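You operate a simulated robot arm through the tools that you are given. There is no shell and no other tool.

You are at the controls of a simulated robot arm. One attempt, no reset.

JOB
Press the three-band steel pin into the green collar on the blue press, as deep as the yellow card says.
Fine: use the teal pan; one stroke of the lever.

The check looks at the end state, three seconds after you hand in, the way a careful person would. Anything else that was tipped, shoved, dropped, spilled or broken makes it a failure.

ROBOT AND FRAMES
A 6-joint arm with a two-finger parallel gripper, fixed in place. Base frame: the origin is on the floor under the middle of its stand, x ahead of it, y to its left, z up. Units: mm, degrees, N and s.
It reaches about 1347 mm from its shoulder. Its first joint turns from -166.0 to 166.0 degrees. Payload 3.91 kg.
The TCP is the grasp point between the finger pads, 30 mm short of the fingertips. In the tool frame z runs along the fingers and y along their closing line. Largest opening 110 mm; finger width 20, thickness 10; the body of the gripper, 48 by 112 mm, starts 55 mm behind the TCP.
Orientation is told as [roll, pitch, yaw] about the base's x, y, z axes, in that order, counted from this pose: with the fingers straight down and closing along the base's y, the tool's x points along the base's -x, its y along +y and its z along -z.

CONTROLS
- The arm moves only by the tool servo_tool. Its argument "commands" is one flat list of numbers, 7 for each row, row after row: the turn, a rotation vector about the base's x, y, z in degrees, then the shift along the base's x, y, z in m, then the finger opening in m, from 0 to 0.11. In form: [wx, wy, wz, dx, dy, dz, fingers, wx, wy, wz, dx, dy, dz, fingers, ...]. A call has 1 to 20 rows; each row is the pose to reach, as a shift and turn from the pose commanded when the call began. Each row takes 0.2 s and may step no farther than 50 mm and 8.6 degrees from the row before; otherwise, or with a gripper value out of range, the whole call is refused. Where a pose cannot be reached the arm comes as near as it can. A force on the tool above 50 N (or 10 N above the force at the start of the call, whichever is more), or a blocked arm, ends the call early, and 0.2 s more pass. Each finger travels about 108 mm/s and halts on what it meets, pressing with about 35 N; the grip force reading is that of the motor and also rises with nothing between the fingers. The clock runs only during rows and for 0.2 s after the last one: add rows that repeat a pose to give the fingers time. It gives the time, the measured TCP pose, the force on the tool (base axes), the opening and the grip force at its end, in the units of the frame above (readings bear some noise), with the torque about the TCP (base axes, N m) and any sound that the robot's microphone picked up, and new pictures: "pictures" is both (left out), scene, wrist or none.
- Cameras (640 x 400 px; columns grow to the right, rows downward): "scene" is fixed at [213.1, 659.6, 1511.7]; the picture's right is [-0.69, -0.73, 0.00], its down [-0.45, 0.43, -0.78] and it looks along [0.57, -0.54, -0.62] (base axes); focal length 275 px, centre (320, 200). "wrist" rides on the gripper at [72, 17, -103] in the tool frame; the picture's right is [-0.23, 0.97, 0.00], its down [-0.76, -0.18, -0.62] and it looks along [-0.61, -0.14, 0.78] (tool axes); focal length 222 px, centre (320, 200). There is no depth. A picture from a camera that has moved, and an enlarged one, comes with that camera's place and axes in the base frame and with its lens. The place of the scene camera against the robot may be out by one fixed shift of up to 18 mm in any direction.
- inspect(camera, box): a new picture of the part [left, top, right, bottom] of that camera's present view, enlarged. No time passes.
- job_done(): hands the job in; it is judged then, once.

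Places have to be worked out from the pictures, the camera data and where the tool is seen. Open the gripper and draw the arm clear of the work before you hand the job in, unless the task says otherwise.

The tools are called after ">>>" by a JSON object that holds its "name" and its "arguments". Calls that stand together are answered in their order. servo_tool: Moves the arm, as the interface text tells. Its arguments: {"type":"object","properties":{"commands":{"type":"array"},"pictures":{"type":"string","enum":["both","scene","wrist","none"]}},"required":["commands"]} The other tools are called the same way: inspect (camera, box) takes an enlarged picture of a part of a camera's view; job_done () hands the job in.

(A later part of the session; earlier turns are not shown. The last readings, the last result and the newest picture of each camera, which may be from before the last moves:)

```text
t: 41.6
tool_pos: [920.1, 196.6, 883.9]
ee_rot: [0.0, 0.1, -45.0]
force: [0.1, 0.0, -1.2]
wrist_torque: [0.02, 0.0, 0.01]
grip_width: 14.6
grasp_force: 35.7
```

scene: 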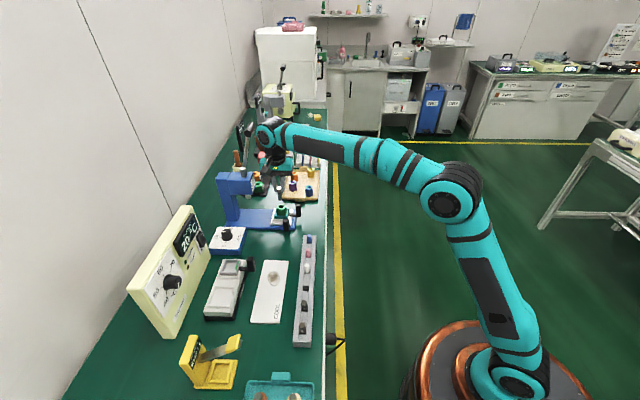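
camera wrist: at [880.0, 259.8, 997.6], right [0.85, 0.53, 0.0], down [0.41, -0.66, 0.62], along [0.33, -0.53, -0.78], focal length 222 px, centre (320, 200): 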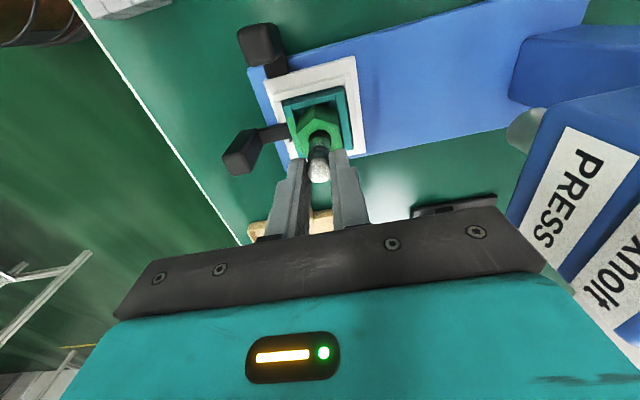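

Still free at z≈884; I continue down 3 mm at a time looking for contact.

>>> {"name": "servo_tool", "arguments": {"commands": [0, 0, 0, 0, 0, -0.0015, 0.005, 0, 0, 0, 0, 0, -0.003, 0.005, 0, 0, 0, 0, 0, -0.003, 0.005], "pictures": "wrist"}}

>>> {"name": "inspect", "arguments": {"camera": "wrist", "box": [285, 100, 355, 190]}}

>>> {"name": "inspect", "arguments": {"camera": "scene", "box": [272, 185, 304, 215]}}

```text
t: 42.4
tool_pos: [920.3, 197.1, 882.7]
ee_rot: [0.1, 0.0, -45.0]
force: [3.2, 1.7, 14.9]
wrist_torque: [0.17, -0.22, -0.04]
grip_width: 14.7
grasp_force: 34.9
camera wrist: at [879.5, 259.7, 985.7], right [0.85, 0.53, 0.0], down [0.41, -0.66, 0.62], along [0.33, -0.53, -0.78], focal length 222 px, centre (320, 200)
```

wrist: 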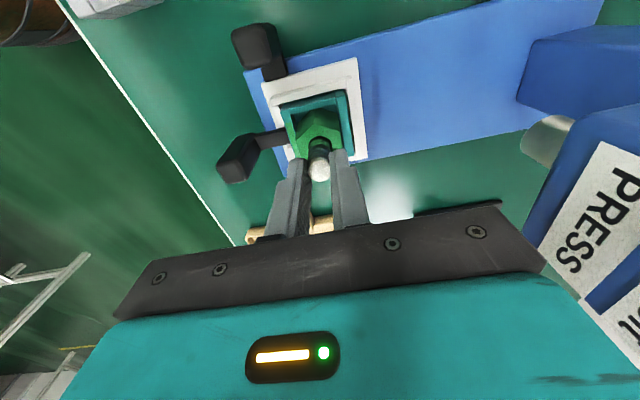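

```text
4.44 times, centred on (320, 145) of wrist
camera zoom: at [879.5, 259.7, 985.7], right [0.85, 0.53, 0.0], down [0.41, -0.66, 0.62], along [0.33, -0.53, -0.78], focal length 987 px, centre (320, 444)
```

zoom: 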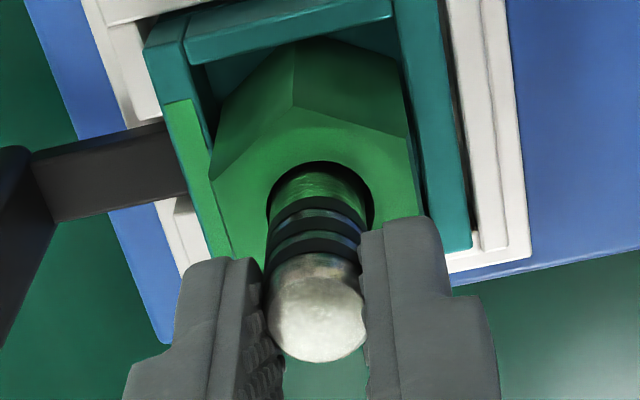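

```text
13.33 times, centred on (288, 200) of scene
camera zoom: at [213.1, 659.6, 1511.7], right [-0.69, -0.73, 0.0], down [-0.45, 0.43, -0.78], along [0.57, -0.54, -0.62], focal length 3665 px, centre (747, 200)
```

zoom: 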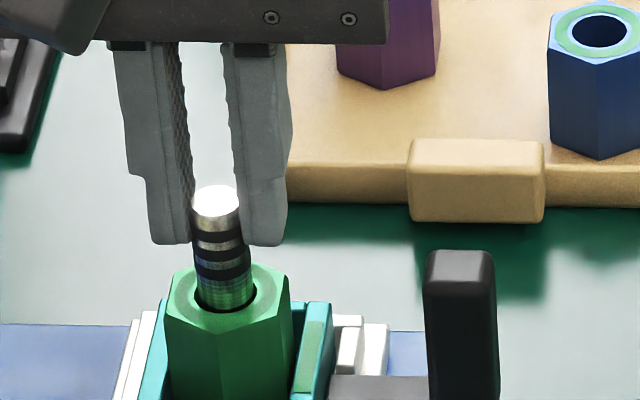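

Contact at z≈882.7 with 15 N: the pin rests on the internal shoulder, ~17 mm into the hole. I ease up 1 mm and open the fingers slowly to 40 mm.

>>> {"name": "servo_tool", "arguments": {"commands": [0, 0, 0, 0, 0, 0.001, 0.005, 0, 0, 0, 0, 0, 0.001, 0.012, 0, 0, 0, 0, 0, 0.001, 0.018, 0, 0, 0, 0, 0, 0.001, 0.03, 0, 0, 0, 0, 0, 0.001, 0.04, 0, 0, 0, 0, 0, 0.001, 0.04], "pictures": "wrist"}}

>>> {"name": "inspect", "arguments": {"camera": "wrist", "box": [285, 100, 355, 190]}}

>>> {"name": "inspect", "arguments": {"camera": "scene", "box": [272, 185, 304, 215]}}

```text
t: 43.8
tool_pos: [921.5, 197.7, 882.6]
ee_rot: [0.0, 0.0, -45.1]
force: [-0.1, 0.5, 0.2]
wrist_torque: [0.01, -0.01, 0.01]
grip_width: 40.3
grasp_force: 0.0
camera wrist: at [880.4, 260.1, 985.2], right [0.85, 0.53, 0.0], down [0.41, -0.66, 0.62], along [0.33, -0.53, -0.78], focal length 222 px, centre (320, 200)
```

wrist: 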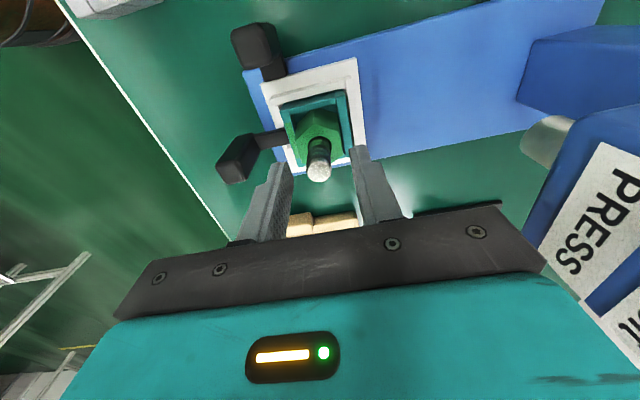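

```text
4.44 times, centred on (320, 145) of wrist
camera zoom: at [880.4, 260.1, 985.2], right [0.85, 0.53, 0.0], down [0.41, -0.66, 0.62], along [0.33, -0.53, -0.78], focal length 987 px, centre (320, 444)
```

zoom: 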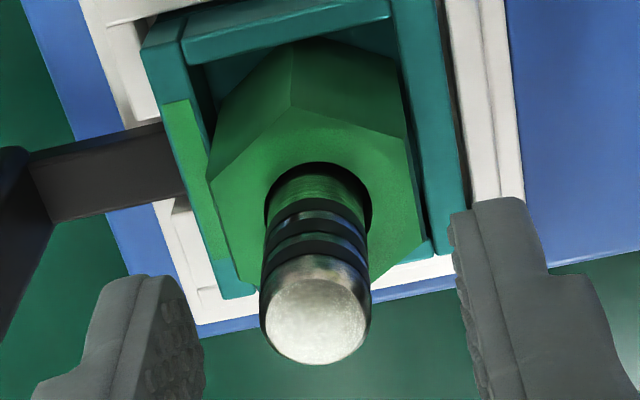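

```text
13.33 times, centred on (288, 200) of scene
camera zoom: at [213.1, 659.6, 1511.7], right [-0.69, -0.73, 0.0], down [-0.45, 0.43, -0.78], along [0.57, -0.54, -0.62], focal length 3665 px, centre (747, 200)
```

zoom: 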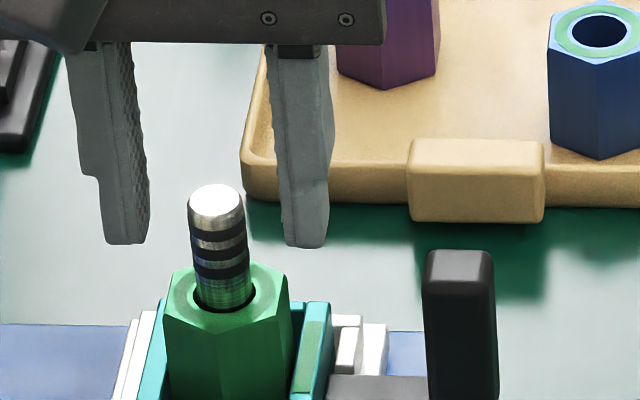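

The pin stands in the collar with its top at about z≈865. Before sliding it under the ram I must check the ram's bottom height, so I inspect the ram in this view and the scene.

>>> {"name": "inspect", "arguments": {"camera": "wrist", "box": [480, 80, 640, 200]}}

>>> {"name": "inspect", "arguments": {"camera": "scene", "box": [215, 165, 305, 235]}}

>>> {"name": "inspect", "arguments": {"camera": "wrist", "box": [200, 0, 400, 200]}}

```text
3.33 times, centred on (560, 140) of wrist
camera zoom: at [880.4, 260.1, 985.2], right [0.85, 0.53, 0.0], down [0.41, -0.66, 0.62], along [0.33, -0.53, -0.78], focal length 740 px, centre (-480, 400)
```

zoom: 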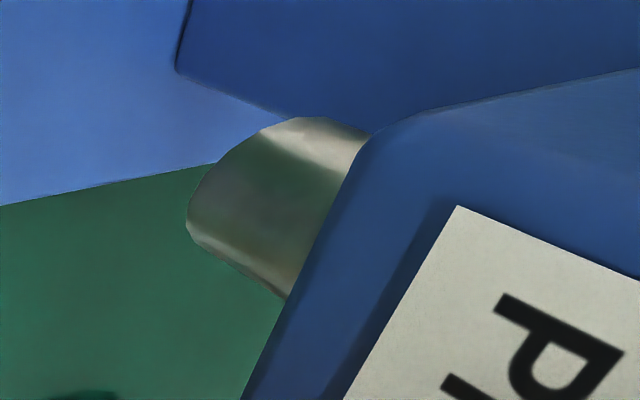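

```text
5.71 times, centred on (260, 200) of scene
camera zoom: at [213.1, 659.6, 1511.7], right [-0.69, -0.73, 0.0], down [-0.45, 0.43, -0.78], along [0.57, -0.54, -0.62], focal length 1571 px, centre (663, 200)
```

zoom: 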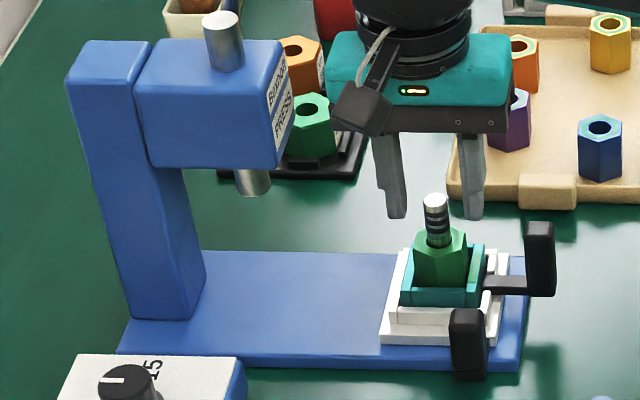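

```text
2.00 times, centred on (300, 100) of wrist
camera zoom: at [880.4, 260.1, 985.2], right [0.85, 0.53, 0.0], down [0.41, -0.66, 0.62], along [0.33, -0.53, -0.78], focal length 444 px, centre (360, 400)
```

zoom: 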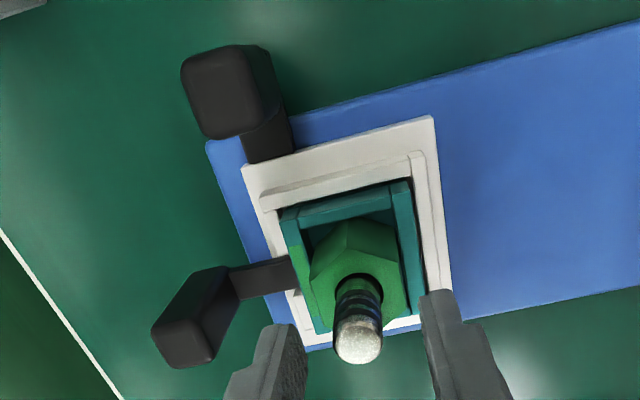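

Scene view puts the ram bottom ~10 mm above the pin top, so the pin will pass under. Before working near the press I check the shape of the arm's wrist (orange housing) for clearance at the dial.

>>> {"name": "inspect", "arguments": {"camera": "scene", "box": [220, 110, 340, 200]}}

>>> {"name": "inspect", "arguments": {"camera": "scene", "box": [120, 180, 270, 280]}}

```text
4.44 times, centred on (280, 155) of scene
camera zoom: at [213.1, 659.6, 1511.7], right [-0.69, -0.73, 0.0], down [-0.45, 0.43, -0.78], along [0.57, -0.54, -0.62], focal length 1222 px, centre (498, 400)
```

zoom: 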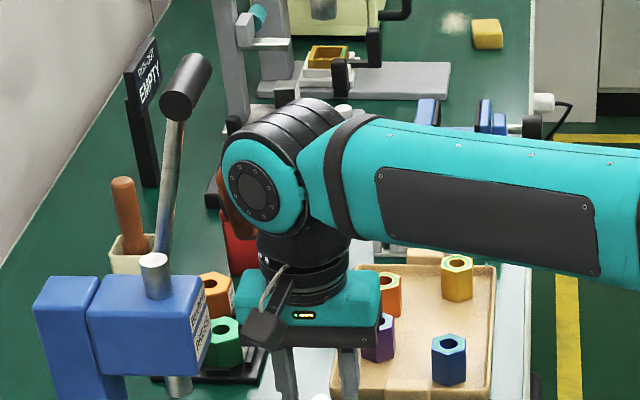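

```text
4.00 times, centred on (195, 230) of scene
camera zoom: at [213.1, 659.6, 1511.7], right [-0.69, -0.73, 0.0], down [-0.45, 0.43, -0.78], along [0.57, -0.54, -0.62], focal length 1099 px, centre (820, 80)
```

zoom: 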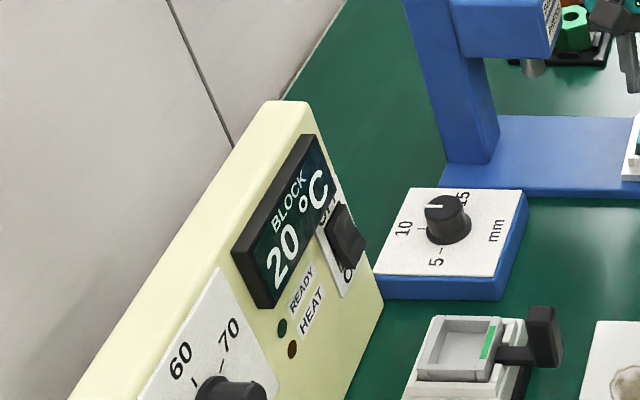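

The gripper carries an orange housing ~120 mm off on its far side, so I route carefully: up, along -u away from the lever, then rotate to yaw ~9°, then over to the dial knob near (964, 430).

>>> {"name": "servo_tool", "arguments": {"commands": [0, 0, 0, 0, 0, 0.03, 0.05, 0, 0, 0, 0, 0, 0.067, 0.06, 0, 0, 0, -0.0235, 0.0235, 0.067, 0.06, 0, 0, 0, -0.047, 0.047, 0.067, 0.06, 0, 0, 0, -0.0705, 0.0705, 0.067, 0.06, 0, 0, 0, -0.094, 0.094, 0.067, 0.06, 0, 0, 7.7, -0.094, 0.094, 0.067, 0.06, 0, 0, 15.4, -0.094, 0.094, 0.067, 0.06, 0, 0, 23.1, -0.094, 0.094, 0.067, 0.06, 0, 0, 30.8, -0.094, 0.094, 0.067, 0.06, 0, 0, 38.5, -0.094, 0.094, 0.067, 0.06, 0, 0, 46.2, -0.094, 0.094, 0.067, 0.06, 0, 0, 54, -0.094, 0.094, 0.067, 0.06], "pictures": "both"}}

```text
t: 46.6
tool_pos: [825.7, 290.8, 951.2]
ee_rot: [0.1, 0.0, 9.1]
force: [0.8, 0.1, -0.4]
wrist_torque: [-0.01, 0.0, 0.01]
grip_width: 60.2
grasp_force: 0.1
camera wrist: at [750.7, 296.2, 1053.6], right [0.07, 1.0, 0.0], down [0.78, -0.05, 0.62], along [0.62, -0.04, -0.78], focal length 222 px, centre (320, 200)
```

scene: 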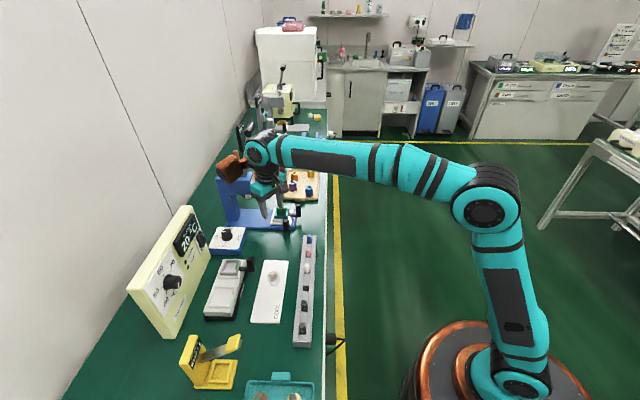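
wrist: 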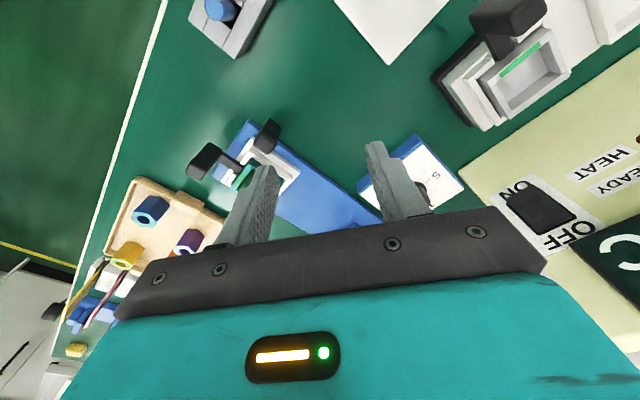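

Moved as planned. I check the orange housing's clearance in the scene before advancing to the dial.

>>> {"name": "inspect", "arguments": {"camera": "scene", "box": [190, 130, 310, 260]}}

>>> {"name": "inspect", "arguments": {"camera": "wrist", "box": [340, 60, 640, 270]}}

```text
3.08 times, centred on (250, 195) of scene
camera zoom: at [213.1, 659.6, 1511.7], right [-0.69, -0.73, 0.0], down [-0.45, 0.43, -0.78], along [0.57, -0.54, -0.62], focal length 846 px, centre (535, 215)
```

zoom: 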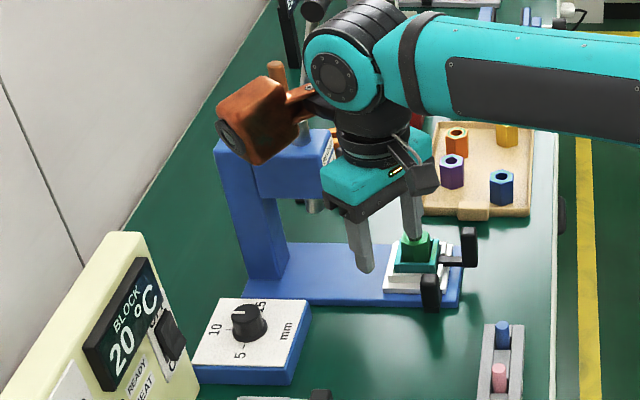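

```text
1.90 times, centred on (490, 165) of wrist
camera zoom: at [750.7, 296.2, 1053.6], right [0.07, 1.0, 0.0], down [0.78, -0.05, 0.62], along [0.62, -0.04, -0.78], focal length 423 px, centre (-4, 267)
```

zoom: 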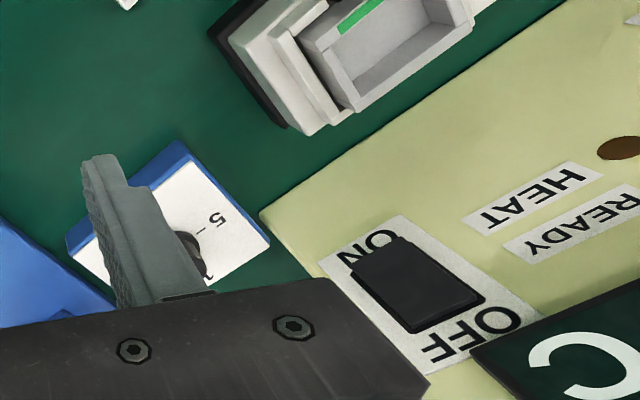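

Clear. I now advance 190 mm along +v over the dial at z≈930 and look for the knob.

>>> {"name": "servo_tool", "arguments": {"commands": [0, 0, 0, 0.028, 0.028, -0.005, 0.06, 0, 0, 0, 0.056, 0.056, -0.01, 0.06, 0, 0, 0, 0.084, 0.084, -0.015, 0.06, 0, 0, 0, 0.112, 0.112, -0.02, 0.06, 0, 0, 0, 0.1375, 0.1375, -0.021, 0.06, 0, 0, 0, 0.1375, 0.1375, -0.021, 0.06], "pictures": "both"}}

>>> {"name": "inspect", "arguments": {"camera": "wrist", "box": [250, 60, 410, 220]}}

>>> {"name": "inspect", "arguments": {"camera": "scene", "box": [170, 130, 310, 260]}}

```text
t: 48.0
tool_pos: [962.3, 430.5, 929.5]
ee_rot: [0.0, 0.0, 9.0]
force: [0.6, -0.4, -0.5]
wrist_torque: [-0.01, -0.01, -0.03]
grip_width: 59.9
grasp_force: 0.1
camera wrist: at [887.2, 434.1, 1032.9], right [0.07, 1.0, 0.0], down [0.78, -0.06, 0.62], along [0.62, -0.05, -0.78], focal length 222 px, centre (320, 200)
```

scene: 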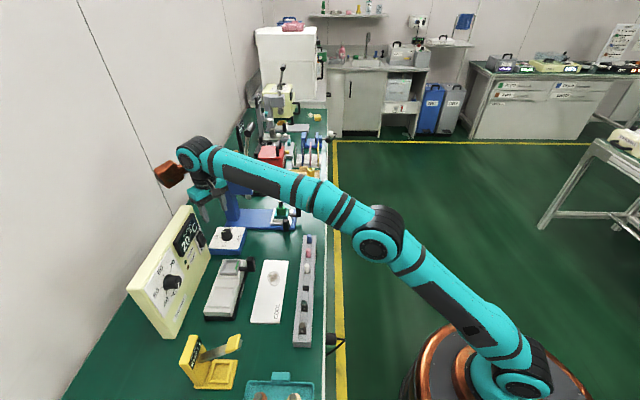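
wrist: 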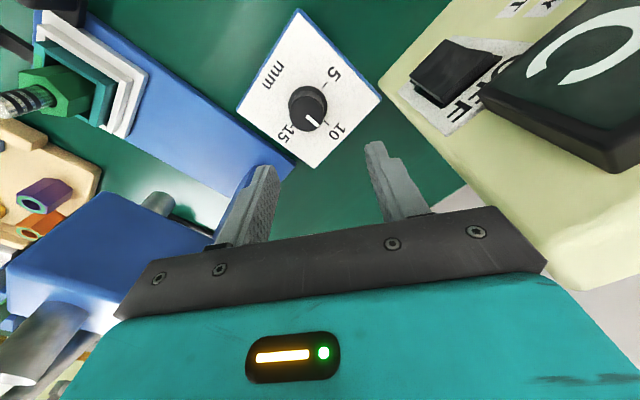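

```text
2.50 times, centred on (330, 140) of wrist
camera zoom: at [887.2, 434.1, 1032.9], right [0.07, 1.0, 0.0], down [0.78, -0.06, 0.62], along [0.62, -0.05, -0.78], focal length 555 px, centre (295, 350)
```

zoom: 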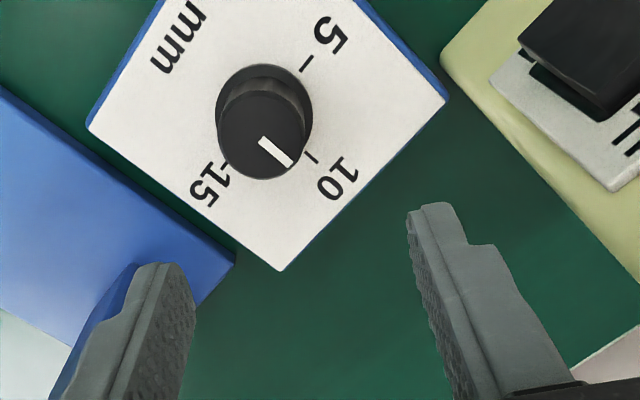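

```text
3.08 times, centred on (240, 195) of scene
camera zoom: at [213.1, 659.6, 1511.7], right [-0.69, -0.73, 0.0], down [-0.45, 0.43, -0.78], along [0.57, -0.54, -0.62], focal length 846 px, centre (566, 215)
```

zoom: 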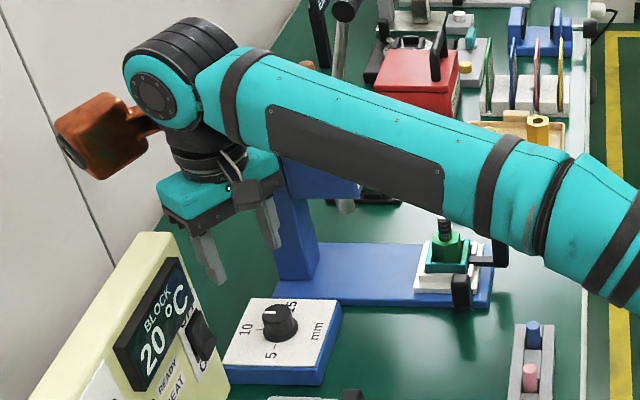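

The knob's top is at about (952.5, 417.2, 821.5), ~33 mm diameter, pointing at 10. I rotate to yaw -10°, centre on the knob and descend so the fingertips straddle its upper 20 mm.

>>> {"name": "servo_tool", "arguments": {"commands": [0, 0, -6.5, -0.003, -0.004, 0, 0.06, 0, 0, -13, -0.006, -0.008, 0, 0.06, 0, 0, -19, -0.0085, -0.0114, -0.005, 0.06, 0, 0, -19, -0.0085, -0.0114, -0.035, 0.06, 0, 0, -19, -0.0085, -0.0114, -0.06, 0.06, 0, 0, -19, -0.0085, -0.0114, -0.06, 0.06], "pictures": "both"}}

>>> {"name": "inspect", "arguments": {"camera": "wrist", "box": [250, 80, 410, 220]}}

>>> {"name": "inspect", "arguments": {"camera": "scene", "box": [170, 130, 310, 260]}}

```text
t: 49.4
tool_pos: [956.6, 418.1, 867.3]
ee_rot: [0.0, 0.1, -9.9]
force: [-0.2, 0.5, 0.5]
wrist_torque: [0.01, 0.03, -0.02]
grip_width: 59.9
grasp_force: 0.1
camera wrist: at [886.7, 447.0, 970.6], right [0.39, 0.92, 0.0], down [0.72, -0.31, 0.62], along [0.57, -0.25, -0.78], focal length 222 px, centre (320, 200)
```

scene: 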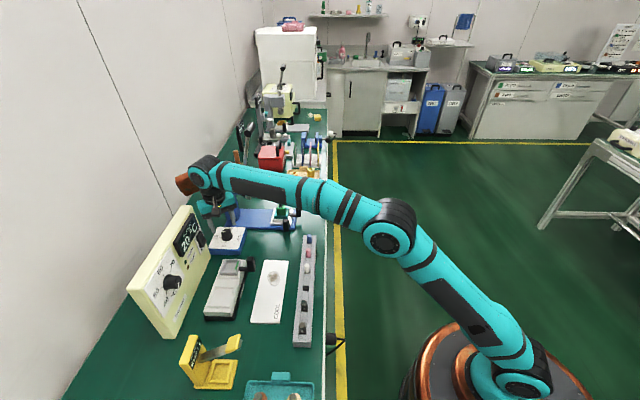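
wrist: 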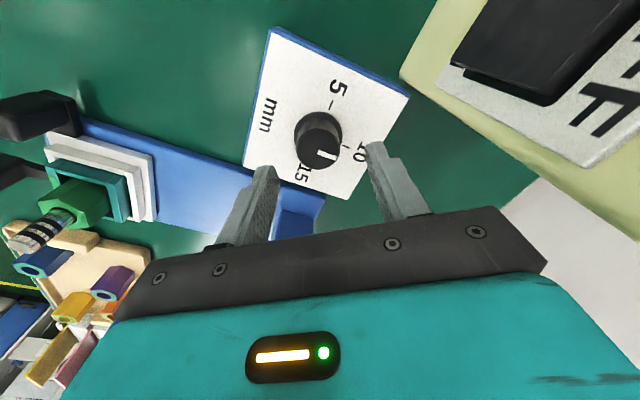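

```text
2.86 times, centred on (330, 150) of wrist
camera zoom: at [886.7, 447.0, 970.6], right [0.39, 0.92, 0.0], down [0.72, -0.31, 0.62], along [0.57, -0.25, -0.78], focal length 635 px, centre (291, 343)
```

zoom: 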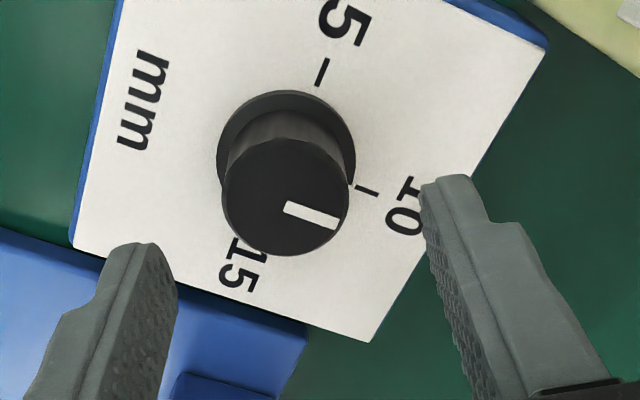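

```text
3.08 times, centred on (240, 195) of scene
camera zoom: at [213.1, 659.6, 1511.7], right [-0.69, -0.73, 0.0], down [-0.45, 0.43, -0.78], along [0.57, -0.54, -0.62], focal length 846 px, centre (566, 215)
```

zoom: 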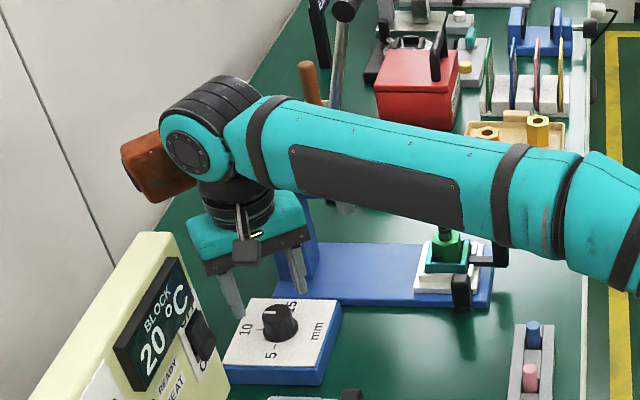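

Knob centre confirmed at (952.4, 417.6). I shift -2.8 mm in x, descend 40 mm and close the fingers on the knob.

>>> {"name": "servo_tool", "arguments": {"commands": [0, 0, 0, -0.0028, -0.0002, -0.015, 0.06, 0, 0, 0, -0.0028, -0.0002, -0.03, 0.06, 0, 0, 0, -0.0028, -0.0002, -0.04, 0.06, 0, 0, 0, -0.0028, -0.0002, -0.04, 0.045, 0, 0, 0, -0.0028, -0.0002, -0.04, 0.03, 0, 0, 0, -0.0028, -0.0002, -0.04, 0.022, 0, 0, 0, -0.0028, -0.0002, -0.04, 0.022], "pictures": "wrist"}}

>>> {"name": "inspect", "arguments": {"camera": "wrist", "box": [250, 80, 410, 220]}}

```text
t: 51.0
tool_pos: [954.1, 418.0, 829.4]
ee_rot: [0.0, 0.1, -9.9]
force: [-2.1, -7.7, -2.4]
wrist_torque: [-0.23, -0.65, 0.0]
grip_width: 32.2
grasp_force: 45.1
camera wrist: at [883.8, 446.2, 932.0], right [0.39, 0.92, 0.0], down [0.72, -0.31, 0.62], along [0.57, -0.25, -0.78], focal length 222 px, centre (320, 200)
```

wrist: 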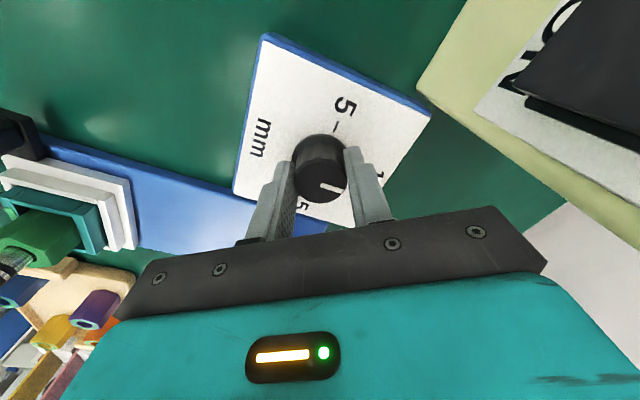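

```text
2.86 times, centred on (330, 150) of wrist
camera zoom: at [883.8, 446.2, 932.0], right [0.39, 0.92, 0.0], down [0.72, -0.31, 0.62], along [0.57, -0.25, -0.78], focal length 635 px, centre (291, 343)
```

zoom: 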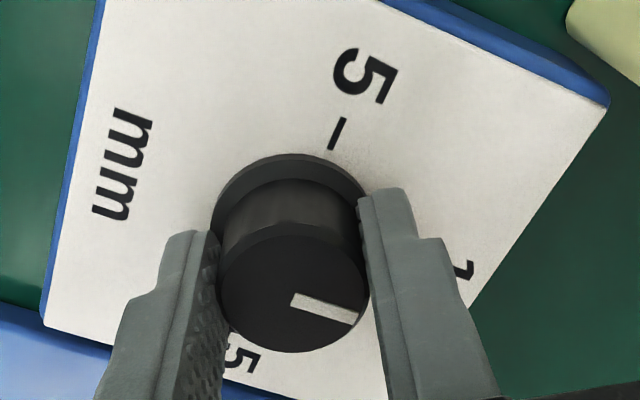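

Gripped at 32 mm. I rotate +30° about the vertical in small steps and check forces.

>>> {"name": "servo_tool", "arguments": {"commands": [0, 0, 5, 0, 0, 0, 0.022, 0, 0, 10, 0, 0, 0, 0.022, 0, 0, 15, 0, 0, 0, 0.022, 0, 0, 20, 0, 0, 0, 0.022, 0, 0, 25, 0, 0, 0, 0.022, 0, 0, 30, 0, 0, 0, 0.022, 0, 0, 30, 0, 0, 0, 0.022], "pictures": "both"}}

>>> {"name": "inspect", "arguments": {"camera": "wrist", "box": [250, 80, 410, 220]}}

>>> {"name": "inspect", "arguments": {"camera": "scene", "box": [170, 130, 310, 260]}}

```text
t: 52.6
tool_pos: [953.3, 416.4, 829.3]
ee_rot: [0.0, -0.1, 20.1]
force: [-6.8, -15.7, -2.8]
wrist_torque: [-0.74, 1.35, 0.0]
grip_width: 32.0
grasp_force: 45.5
camera wrist: at [878.5, 407.2, 932.1], right [-0.12, 0.99, 0.0], down [0.78, 0.09, 0.62], along [0.62, 0.07, -0.78], focal length 222 px, centre (320, 200)
```

scene: 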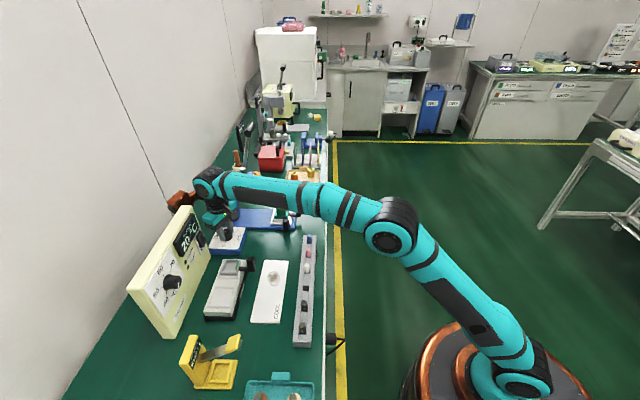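
wrist: 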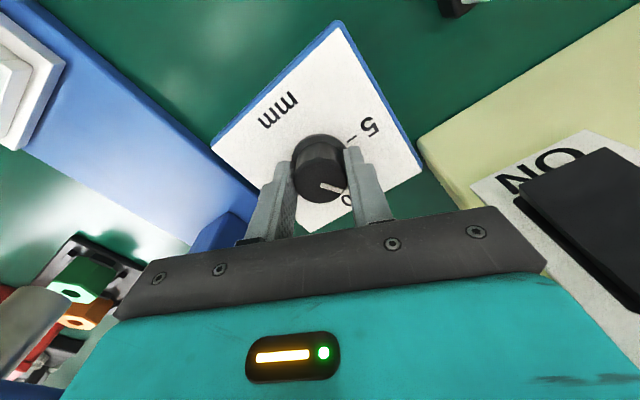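

```text
2.86 times, centred on (330, 150) of wrist
camera zoom: at [878.5, 407.2, 932.1], right [-0.12, 0.99, 0.0], down [0.78, 0.09, 0.62], along [0.62, 0.07, -0.78], focal length 635 px, centre (291, 343)
```

zoom: 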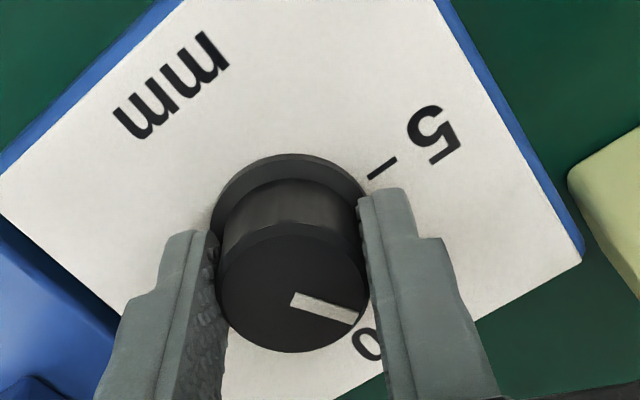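

```text
3.08 times, centred on (240, 195) of scene
camera zoom: at [213.1, 659.6, 1511.7], right [-0.69, -0.73, 0.0], down [-0.45, 0.43, -0.78], along [0.57, -0.54, -0.62], focal length 846 px, centre (566, 215)
```

zoom: 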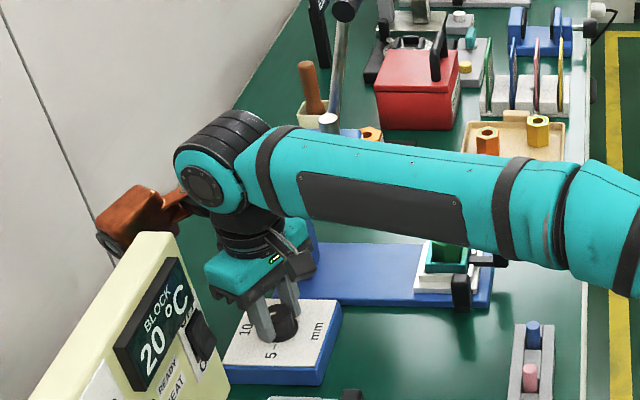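

The knob turned 30° with the gripper. I open, rotate back 30°, re-centre slightly (-0.4, -1.0 mm to relieve side load), re-grip and turn another 30°.

>>> {"name": "servo_tool", "arguments": {"commands": [0, 0, 0, 0, 0, 0, 0.04, 0, 0, 0, 0, 0, 0, 0.05, 0, 0, -7.5, -0.0004, -0.001, 0, 0.05, 0, 0, -15, -0.0004, -0.001, 0, 0.05, 0, 0, -22.5, -0.0004, -0.001, 0, 0.05, 0, 0, -30, -0.0004, -0.001, 0, 0.05, 0, 0, -30, -0.0004, -0.001, 0, 0.035, 0, 0, -30, -0.0004, -0.001, 0, 0.022, 0, 0, -30, -0.0004, -0.001, 0, 0.022, 0, 0, -25, -0.0004, -0.001, 0, 0.022, 0, 0, -20, -0.0004, -0.001, 0, 0.022, 0, 0, -15, -0.0004, -0.001, 0, 0.022, 0, 0, -10, -0.0004, -0.001, 0, 0.022, 0, 0, -5, -0.0004, -0.001, 0, 0.022, 0, 0, 0, -0.0004, -0.001, 0, 0.022, 0, 0, 0, -0.0004, -0.001, 0, 0.022], "pictures": "wrist"}}

>>> {"name": "inspect", "arguments": {"camera": "wrist", "box": [250, 80, 410, 220]}}

```text
t: 56.0
tool_pos: [952.9, 415.4, 829.6]
ee_rot: [0.1, 0.0, 20.0]
force: [3.6, -1.1, -2.1]
wrist_torque: [0.72, -0.75, 0.04]
grip_width: 32.7
grasp_force: 45.2
camera wrist: at [878.0, 407.0, 931.6], right [-0.12, 0.99, 0.0], down [0.78, 0.09, 0.62], along [0.62, 0.07, -0.78], focal length 222 px, centre (320, 200)
```

wrist: 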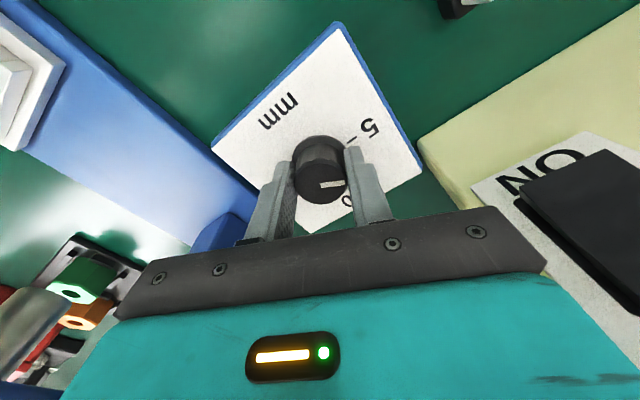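

```text
2.86 times, centred on (330, 150) of wrist
camera zoom: at [878.0, 407.0, 931.6], right [-0.12, 0.99, 0.0], down [0.78, 0.09, 0.62], along [0.62, 0.07, -0.78], focal length 635 px, centre (291, 343)
```

zoom: 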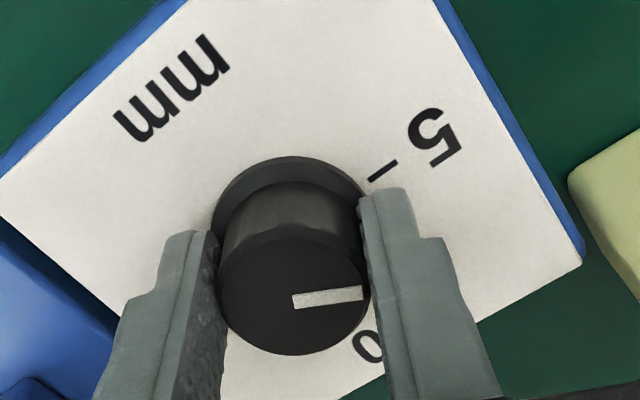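

The pointer is now ~60° round (heading ≈106°, target 135°). I repeat the re-grip and turn another 29°, then measure.

>>> {"name": "servo_tool", "arguments": {"commands": [0, 0, 0, 0, 0, 0, 0.04, 0, 0, 0, 0, 0, 0, 0.05, 0, 0, -7.5, 0.0002, 0, 0, 0.05, 0, 0, -15, 0.0002, 0, 0, 0.05, 0, 0, -22.5, 0.0002, 0, 0, 0.05, 0, 0, -30, 0.0002, 0, 0, 0.05, 0, 0, -30, 0.0002, 0, 0, 0.035, 0, 0, -30, 0.0002, 0, 0, 0.022, 0, 0, -30, 0.0002, 0, 0, 0.022, 0, 0, -25, 0.0002, 0, 0, 0.022, 0, 0, -20, 0.0002, 0, 0, 0.022, 0, 0, -15, 0.0002, 0, 0, 0.022, 0, 0, -10, 0.0002, 0, 0, 0.022, 0, 0, -5, 0.0002, 0, 0, 0.022, 0, 0, -1, 0.0002, 0, 0, 0.022, 0, 0, -1, 0.0002, 0, 0, 0.022], "pictures": "wrist"}}

>>> {"name": "inspect", "arguments": {"camera": "wrist", "box": [250, 80, 410, 220]}}

```text
t: 59.4
tool_pos: [952.7, 416.2, 828.8]
ee_rot: [0.0, 0.1, 18.9]
force: [5.9, 6.5, -0.4]
wrist_torque: [-0.16, -0.08, -0.47]
grip_width: 32.7
grasp_force: 44.5
camera wrist: at [877.6, 408.2, 931.4], right [-0.1, 0.99, 0.0], down [0.78, 0.08, 0.62], along [0.62, 0.06, -0.78], focal length 222 px, centre (320, 200)
```

wrist: 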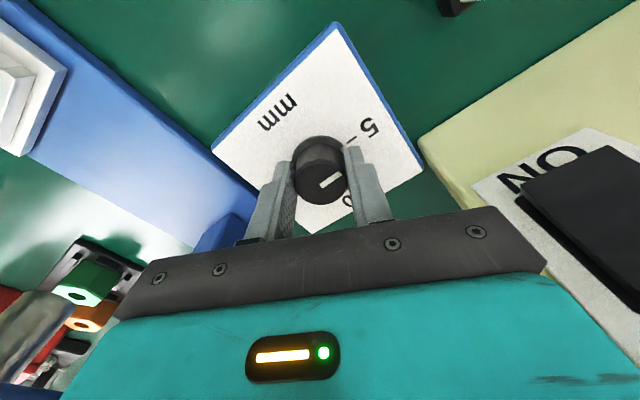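

```text
2.86 times, centred on (330, 150) of wrist
camera zoom: at [877.6, 408.2, 931.4], right [-0.1, 0.99, 0.0], down [0.78, 0.08, 0.62], along [0.62, 0.06, -0.78], focal length 635 px, centre (291, 343)
```

zoom: 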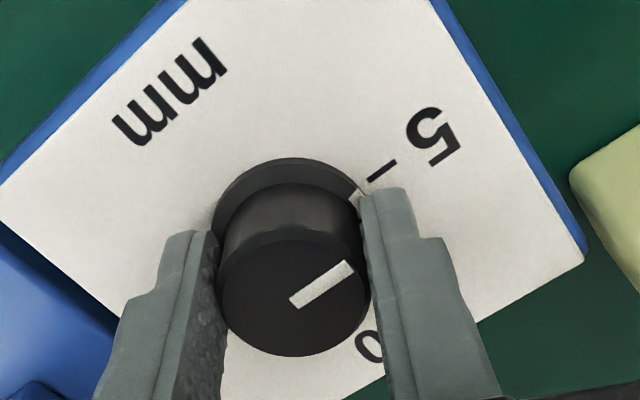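

The pointer now parallels the 5 mark (and a -0.47 Nm reaction suggests the dial's end stop at 5). I open, rise and verify the dial from above.

>>> {"name": "servo_tool", "arguments": {"commands": [0, 0, 0, 0, 0, 0, 0.035, 0, 0, 0, 0, 0, 0, 0.05, 0, 0, 0, 0, 0, 0.002, 0.055, 0, 0, 0, 0, 0, 0.03, 0.06, 0, 0, 0, 0, 0, 0.07, 0.06, 0, 0, -5, 0, 0, 0.1, 0.06, 0, 0, -10, 0, 0, 0.105, 0.06], "pictures": "both"}}

>>> {"name": "inspect", "arguments": {"camera": "wrist", "box": [250, 50, 410, 200]}}

>>> {"name": "inspect", "arguments": {"camera": "scene", "box": [190, 205, 270, 260]}}

```text
t: 61.0
tool_pos: [953.0, 417.3, 933.6]
ee_rot: [0.0, 0.1, 8.9]
force: [-0.1, 0.1, 0.0]
wrist_torque: [0.02, 0.01, -0.01]
grip_width: 60.0
grasp_force: 0.2
camera wrist: at [877.9, 422.3, 1037.1], right [0.07, 1.0, 0.0], down [0.78, -0.06, 0.62], along [0.62, -0.05, -0.78], focal length 222 px, centre (320, 200)
```

scene: 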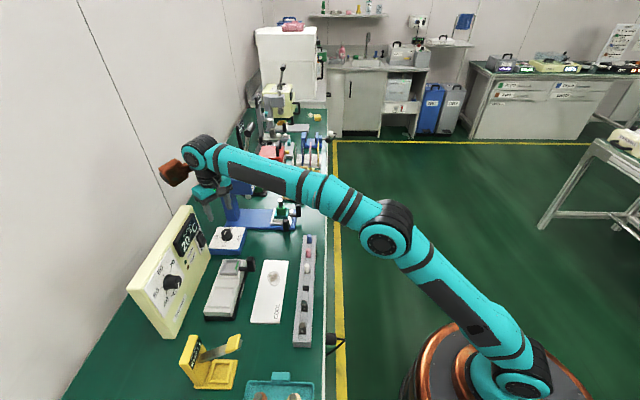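
wrist: 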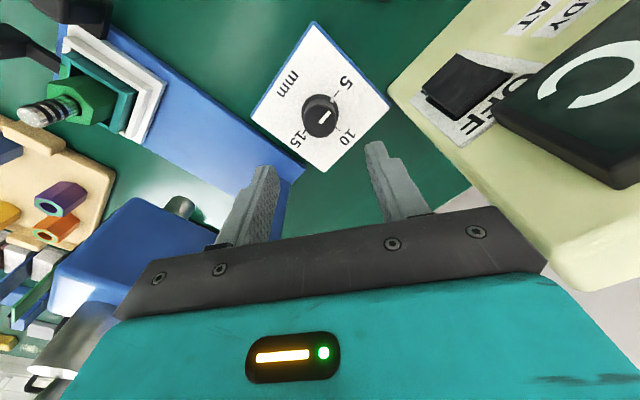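

```text
2.67 times, centred on (330, 125) of wrist
camera zoom: at [877.9, 422.3, 1037.1], right [0.07, 1.0, 0.0], down [0.78, -0.06, 0.62], along [0.62, -0.05, -0.78], focal length 592 px, centre (293, 400)
```

zoom: 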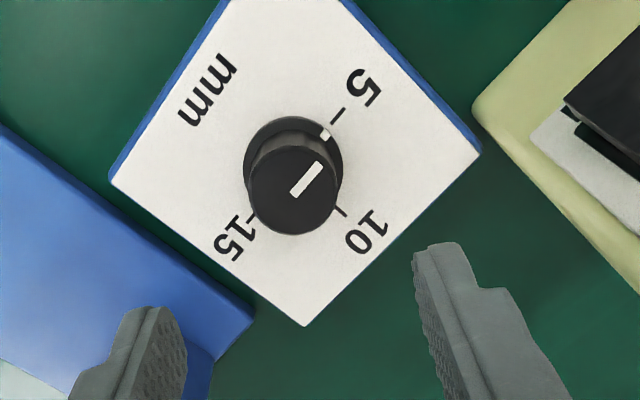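

```text
7.27 times, centred on (230, 232) of scene
camera zoom: at [213.1, 659.6, 1511.7], right [-0.69, -0.73, 0.0], down [-0.45, 0.43, -0.78], along [0.57, -0.54, -0.62], focal length 1999 px, centre (974, -36)
```

zoom: 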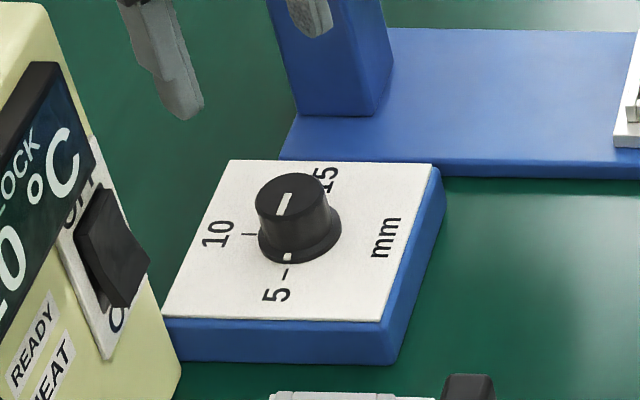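

The dial mark is aligned with 5. Next I back out along -v, yaw to 45° and close the fingers, ending in front of the press at about u=441, v=729 to push the carriage's side handle.

>>> {"name": "servo_tool", "arguments": {"commands": [0, 0, 0, -0.0283, -0.0283, 0.003, 0.06, 0, 0, 0, -0.0566, -0.0566, 0.006, 0.06, 0, 0, 0, -0.0849, -0.0849, 0.006, 0.06, 0, 0, 0, -0.1132, -0.1132, 0.006, 0.06, 0, 0, 0, -0.1415, -0.1415, 0.006, 0.05, 0, 0, 0, -0.1697, -0.1697, 0.006, 0.04, 0, 0, 7.2, -0.1609, -0.1785, 0.006, 0.03, 0, 0, 14.4, -0.1521, -0.1873, 0.006, 0.02, 0, 0, 21.6, -0.1433, -0.1961, 0.006, 0.01, 0, 0, 28.8, -0.1345, -0.2049, 0.006, 0.0, 0, 0, 36.1, -0.1259, -0.2135, 0.006, 0.0], "pictures": "both"}}

>>> {"name": "inspect", "arguments": {"camera": "wrist", "box": [230, 60, 430, 240]}}

>>> {"name": "inspect", "arguments": {"camera": "scene", "box": [215, 140, 335, 250]}}

```text
t: 63.4
tool_pos: [826.1, 204.9, 940.8]
ee_rot: [0.0, 0.1, 45.2]
force: [0.4, 0.6, 1.6]
wrist_torque: [-0.02, -0.04, -0.01]
grip_width: 0.0
grasp_force: 35.1
camera wrist: at [761.2, 163.5, 1043.3], right [-0.53, 0.85, 0.0], down [0.66, 0.41, 0.62], along [0.53, 0.33, -0.78], focal length 222 px, centre (320, 200)
```

scene: 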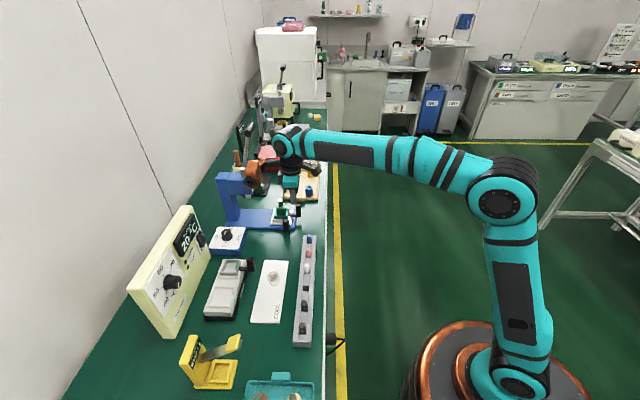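
wrist: 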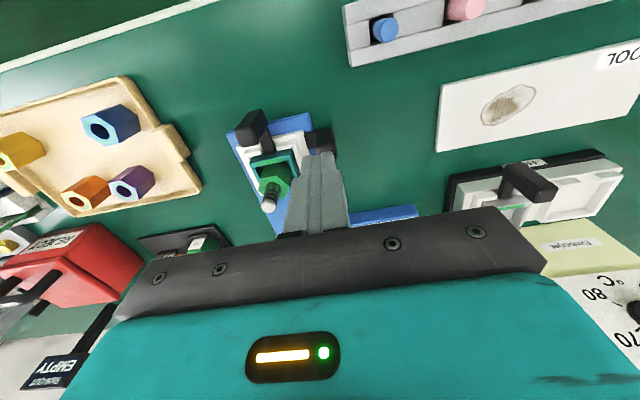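

```text
2.22 times, centred on (330, 150) of wrist
camera zoom: at [761.2, 163.5, 1043.3], right [-0.53, 0.85, 0.0], down [0.66, 0.41, 0.62], along [0.53, 0.33, -0.78], focal length 494 px, centre (298, 311)
```

zoom: 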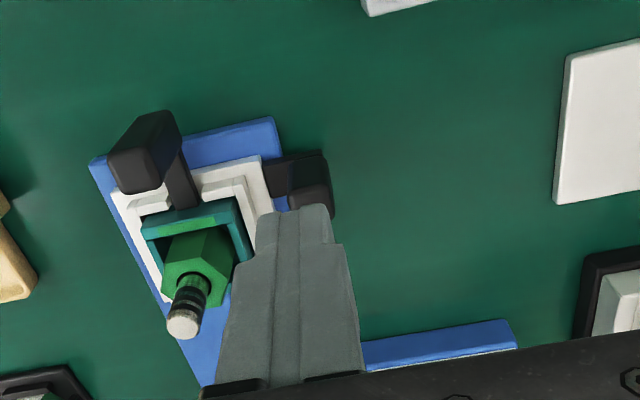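

```text
3.64 times, centred on (275, 195) of scene
camera zoom: at [213.1, 659.6, 1511.7], right [-0.69, -0.73, 0.0], down [-0.45, 0.43, -0.78], along [0.57, -0.54, -0.62], focal length 1000 px, centre (484, 218)
```

zoom: 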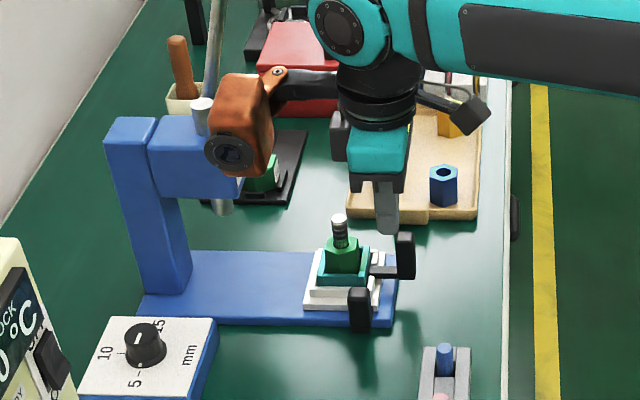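

The side handle's top is at u≈440, v≈762, z≈816. I tilt the closed fingers 30° forward and lower them in front of (‑v side of) that handle.

>>> {"name": "servo_tool", "arguments": {"commands": [5.3, -5.3, 0, -0.0054, -0.0066, -0.01, 0.0, 10.6, -10.6, 0, -0.0108, -0.0132, -0.02, 0.0, 15.9, -15.9, 0, -0.0108, -0.0132, -0.04, 0.0, 21.2, -21.2, 0, -0.0108, -0.0132, -0.07, 0.0, 21.2, -21.2, 0, -0.0108, -0.0132, -0.1, 0.0, 21.2, -21.2, 0, -0.0108, -0.0132, -0.115, 0.0, 21.2, -21.2, 0, -0.0108, -0.0132, -0.115, 0.0], "pictures": "both"}}

>>> {"name": "inspect", "arguments": {"camera": "wrist", "box": [200, 60, 440, 240]}}

>>> {"name": "inspect", "arguments": {"camera": "scene", "box": [235, 160, 325, 240]}}

```text
t: 65.0
tool_pos: [816.8, 188.8, 825.5]
ee_rot: [-0.2, -30.2, 45.1]
force: [-0.3, 0.6, 0.4]
wrist_torque: [0.03, 0.03, -0.02]
grip_width: 0.0
grasp_force: 34.8
camera wrist: at [722.5, 119.2, 878.7], right [-0.55, 0.83, 0.11], down [0.37, 0.12, 0.92], along [0.75, 0.55, -0.37], focal length 222 px, centre (320, 200)
```

scene: 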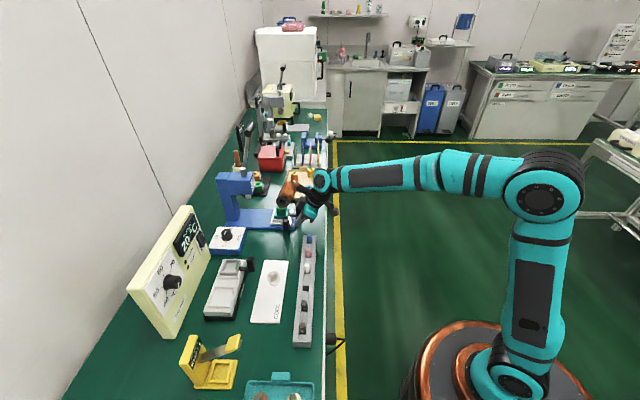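
wrist: 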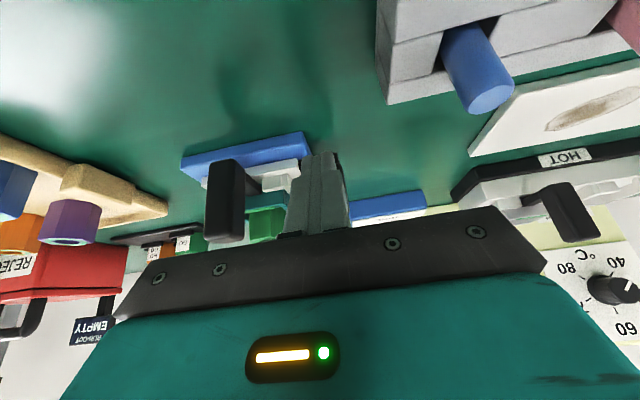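

```text
2.22 times, centred on (320, 150) of wrist
camera zoom: at [722.5, 119.2, 878.7], right [-0.55, 0.83, 0.11], down [0.37, 0.12, 0.92], along [0.75, 0.55, -0.37], focal length 494 px, centre (320, 311)
```

zoom: 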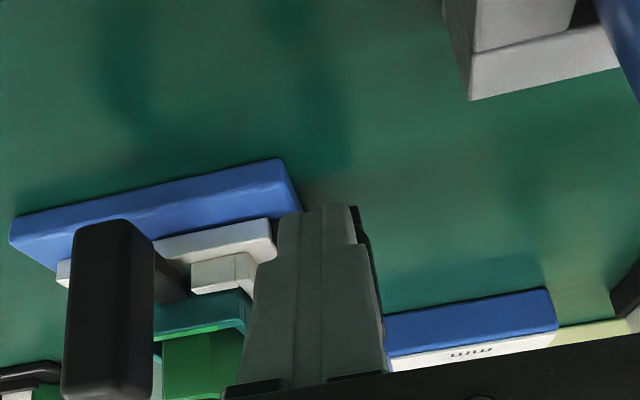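

```text
5.00 times, centred on (280, 200) of scene
camera zoom: at [213.1, 659.6, 1511.7], right [-0.69, -0.73, 0.0], down [-0.45, 0.43, -0.78], along [0.57, -0.54, -0.62], focal length 1374 px, centre (520, 200)
```

zoom: 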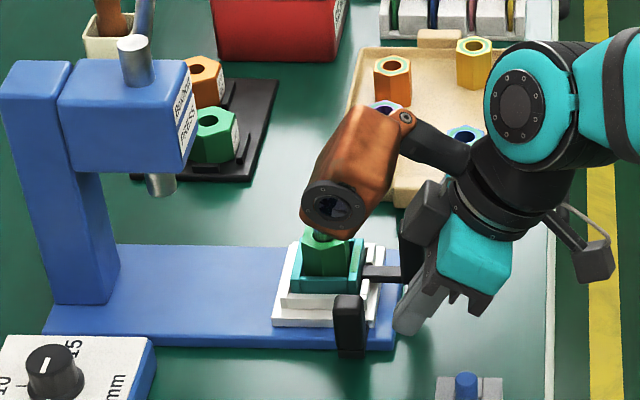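

The fingers are just in front of the side handle. I lower 10 mm, align on it, and creep forward 16 mm along +v to make contact while watching force.

>>> {"name": "servo_tool", "arguments": {"commands": [0, 0, 0, -0.002, 0.002, -0.006, 0.0, 0, 0, 0, -0.002, 0.002, -0.01, 0.0, 0, 0, 0, 0.0008, 0.0048, -0.01, 0.0, 0, 0, 0, 0.0036, 0.0076, -0.01, 0.0, 0, 0, 0, 0.0057, 0.0097, -0.01, 0.0, 0, 0, 0, 0.0078, 0.0118, -0.01, 0.0, 0, 0, 0, 0.0093, 0.0133, -0.01, 0.0], "pictures": "none"}}

>>> {"name": "inspect", "arguments": {"camera": "scene", "box": [265, 190, 315, 235]}}

```text
t: 66.6
tool_pos: [824.7, 204.6, 814.6]
ee_rot: [0.0, -29.9, 45.1]
force: [0.1, 0.2, 0.1]
wrist_torque: [0.02, -0.01, 0.0]
grip_width: 0.1
grasp_force: 35.2
```

```text
8.89 times, centred on (290, 212) of scene
camera zoom: at [213.1, 659.6, 1511.7], right [-0.69, -0.73, 0.0], down [-0.45, 0.43, -0.78], along [0.57, -0.54, -0.62], focal length 2443 px, centre (587, 89)
```

zoom: 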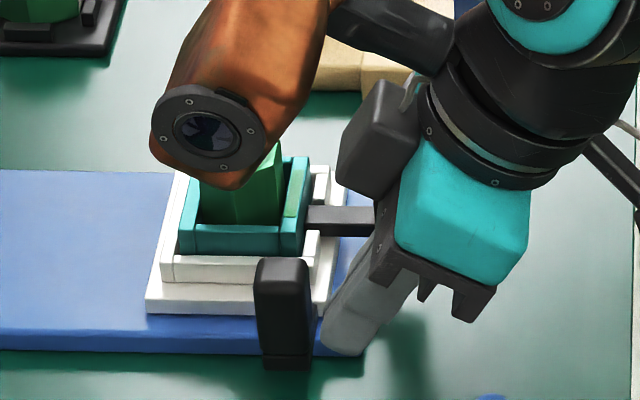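

No contact yet; a few mm gap remains in the picture. I continue forward in 2 mm steps.

>>> {"name": "servo_tool", "arguments": {"commands": [0, 0, 0, 0.0014, 0.0014, 0, 0.0, 0, 0, 0, 0.0028, 0.0028, 0, 0.0, 0, 0, 0, 0.0042, 0.0042, 0, 0.0, 0, 0, 0, 0.0057, 0.0057, 0, 0.0, 0, 0, 0, 0.0071, 0.0071, 0, 0.0, 0, 0, 0, 0.0085, 0.0085, 0, 0.0], "pictures": "none"}}

>>> {"name": "inspect", "arguments": {"camera": "scene", "box": [265, 190, 315, 235]}}

```text
t: 68.0
tool_pos: [833.2, 211.1, 814.6]
ee_rot: [0.0, -30.0, 45.1]
force: [0.1, -0.3, -0.6]
wrist_torque: [-0.02, -0.01, -0.01]
grip_width: 0.0
grasp_force: 35.3
```

```text
8.89 times, centred on (290, 212) of scene
camera zoom: at [213.1, 659.6, 1511.7], right [-0.69, -0.73, 0.0], down [-0.45, 0.43, -0.78], along [0.57, -0.54, -0.62], focal length 2443 px, centre (587, 89)
```

zoom: 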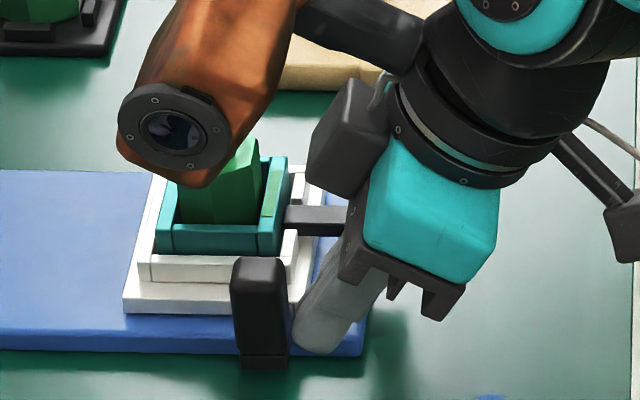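

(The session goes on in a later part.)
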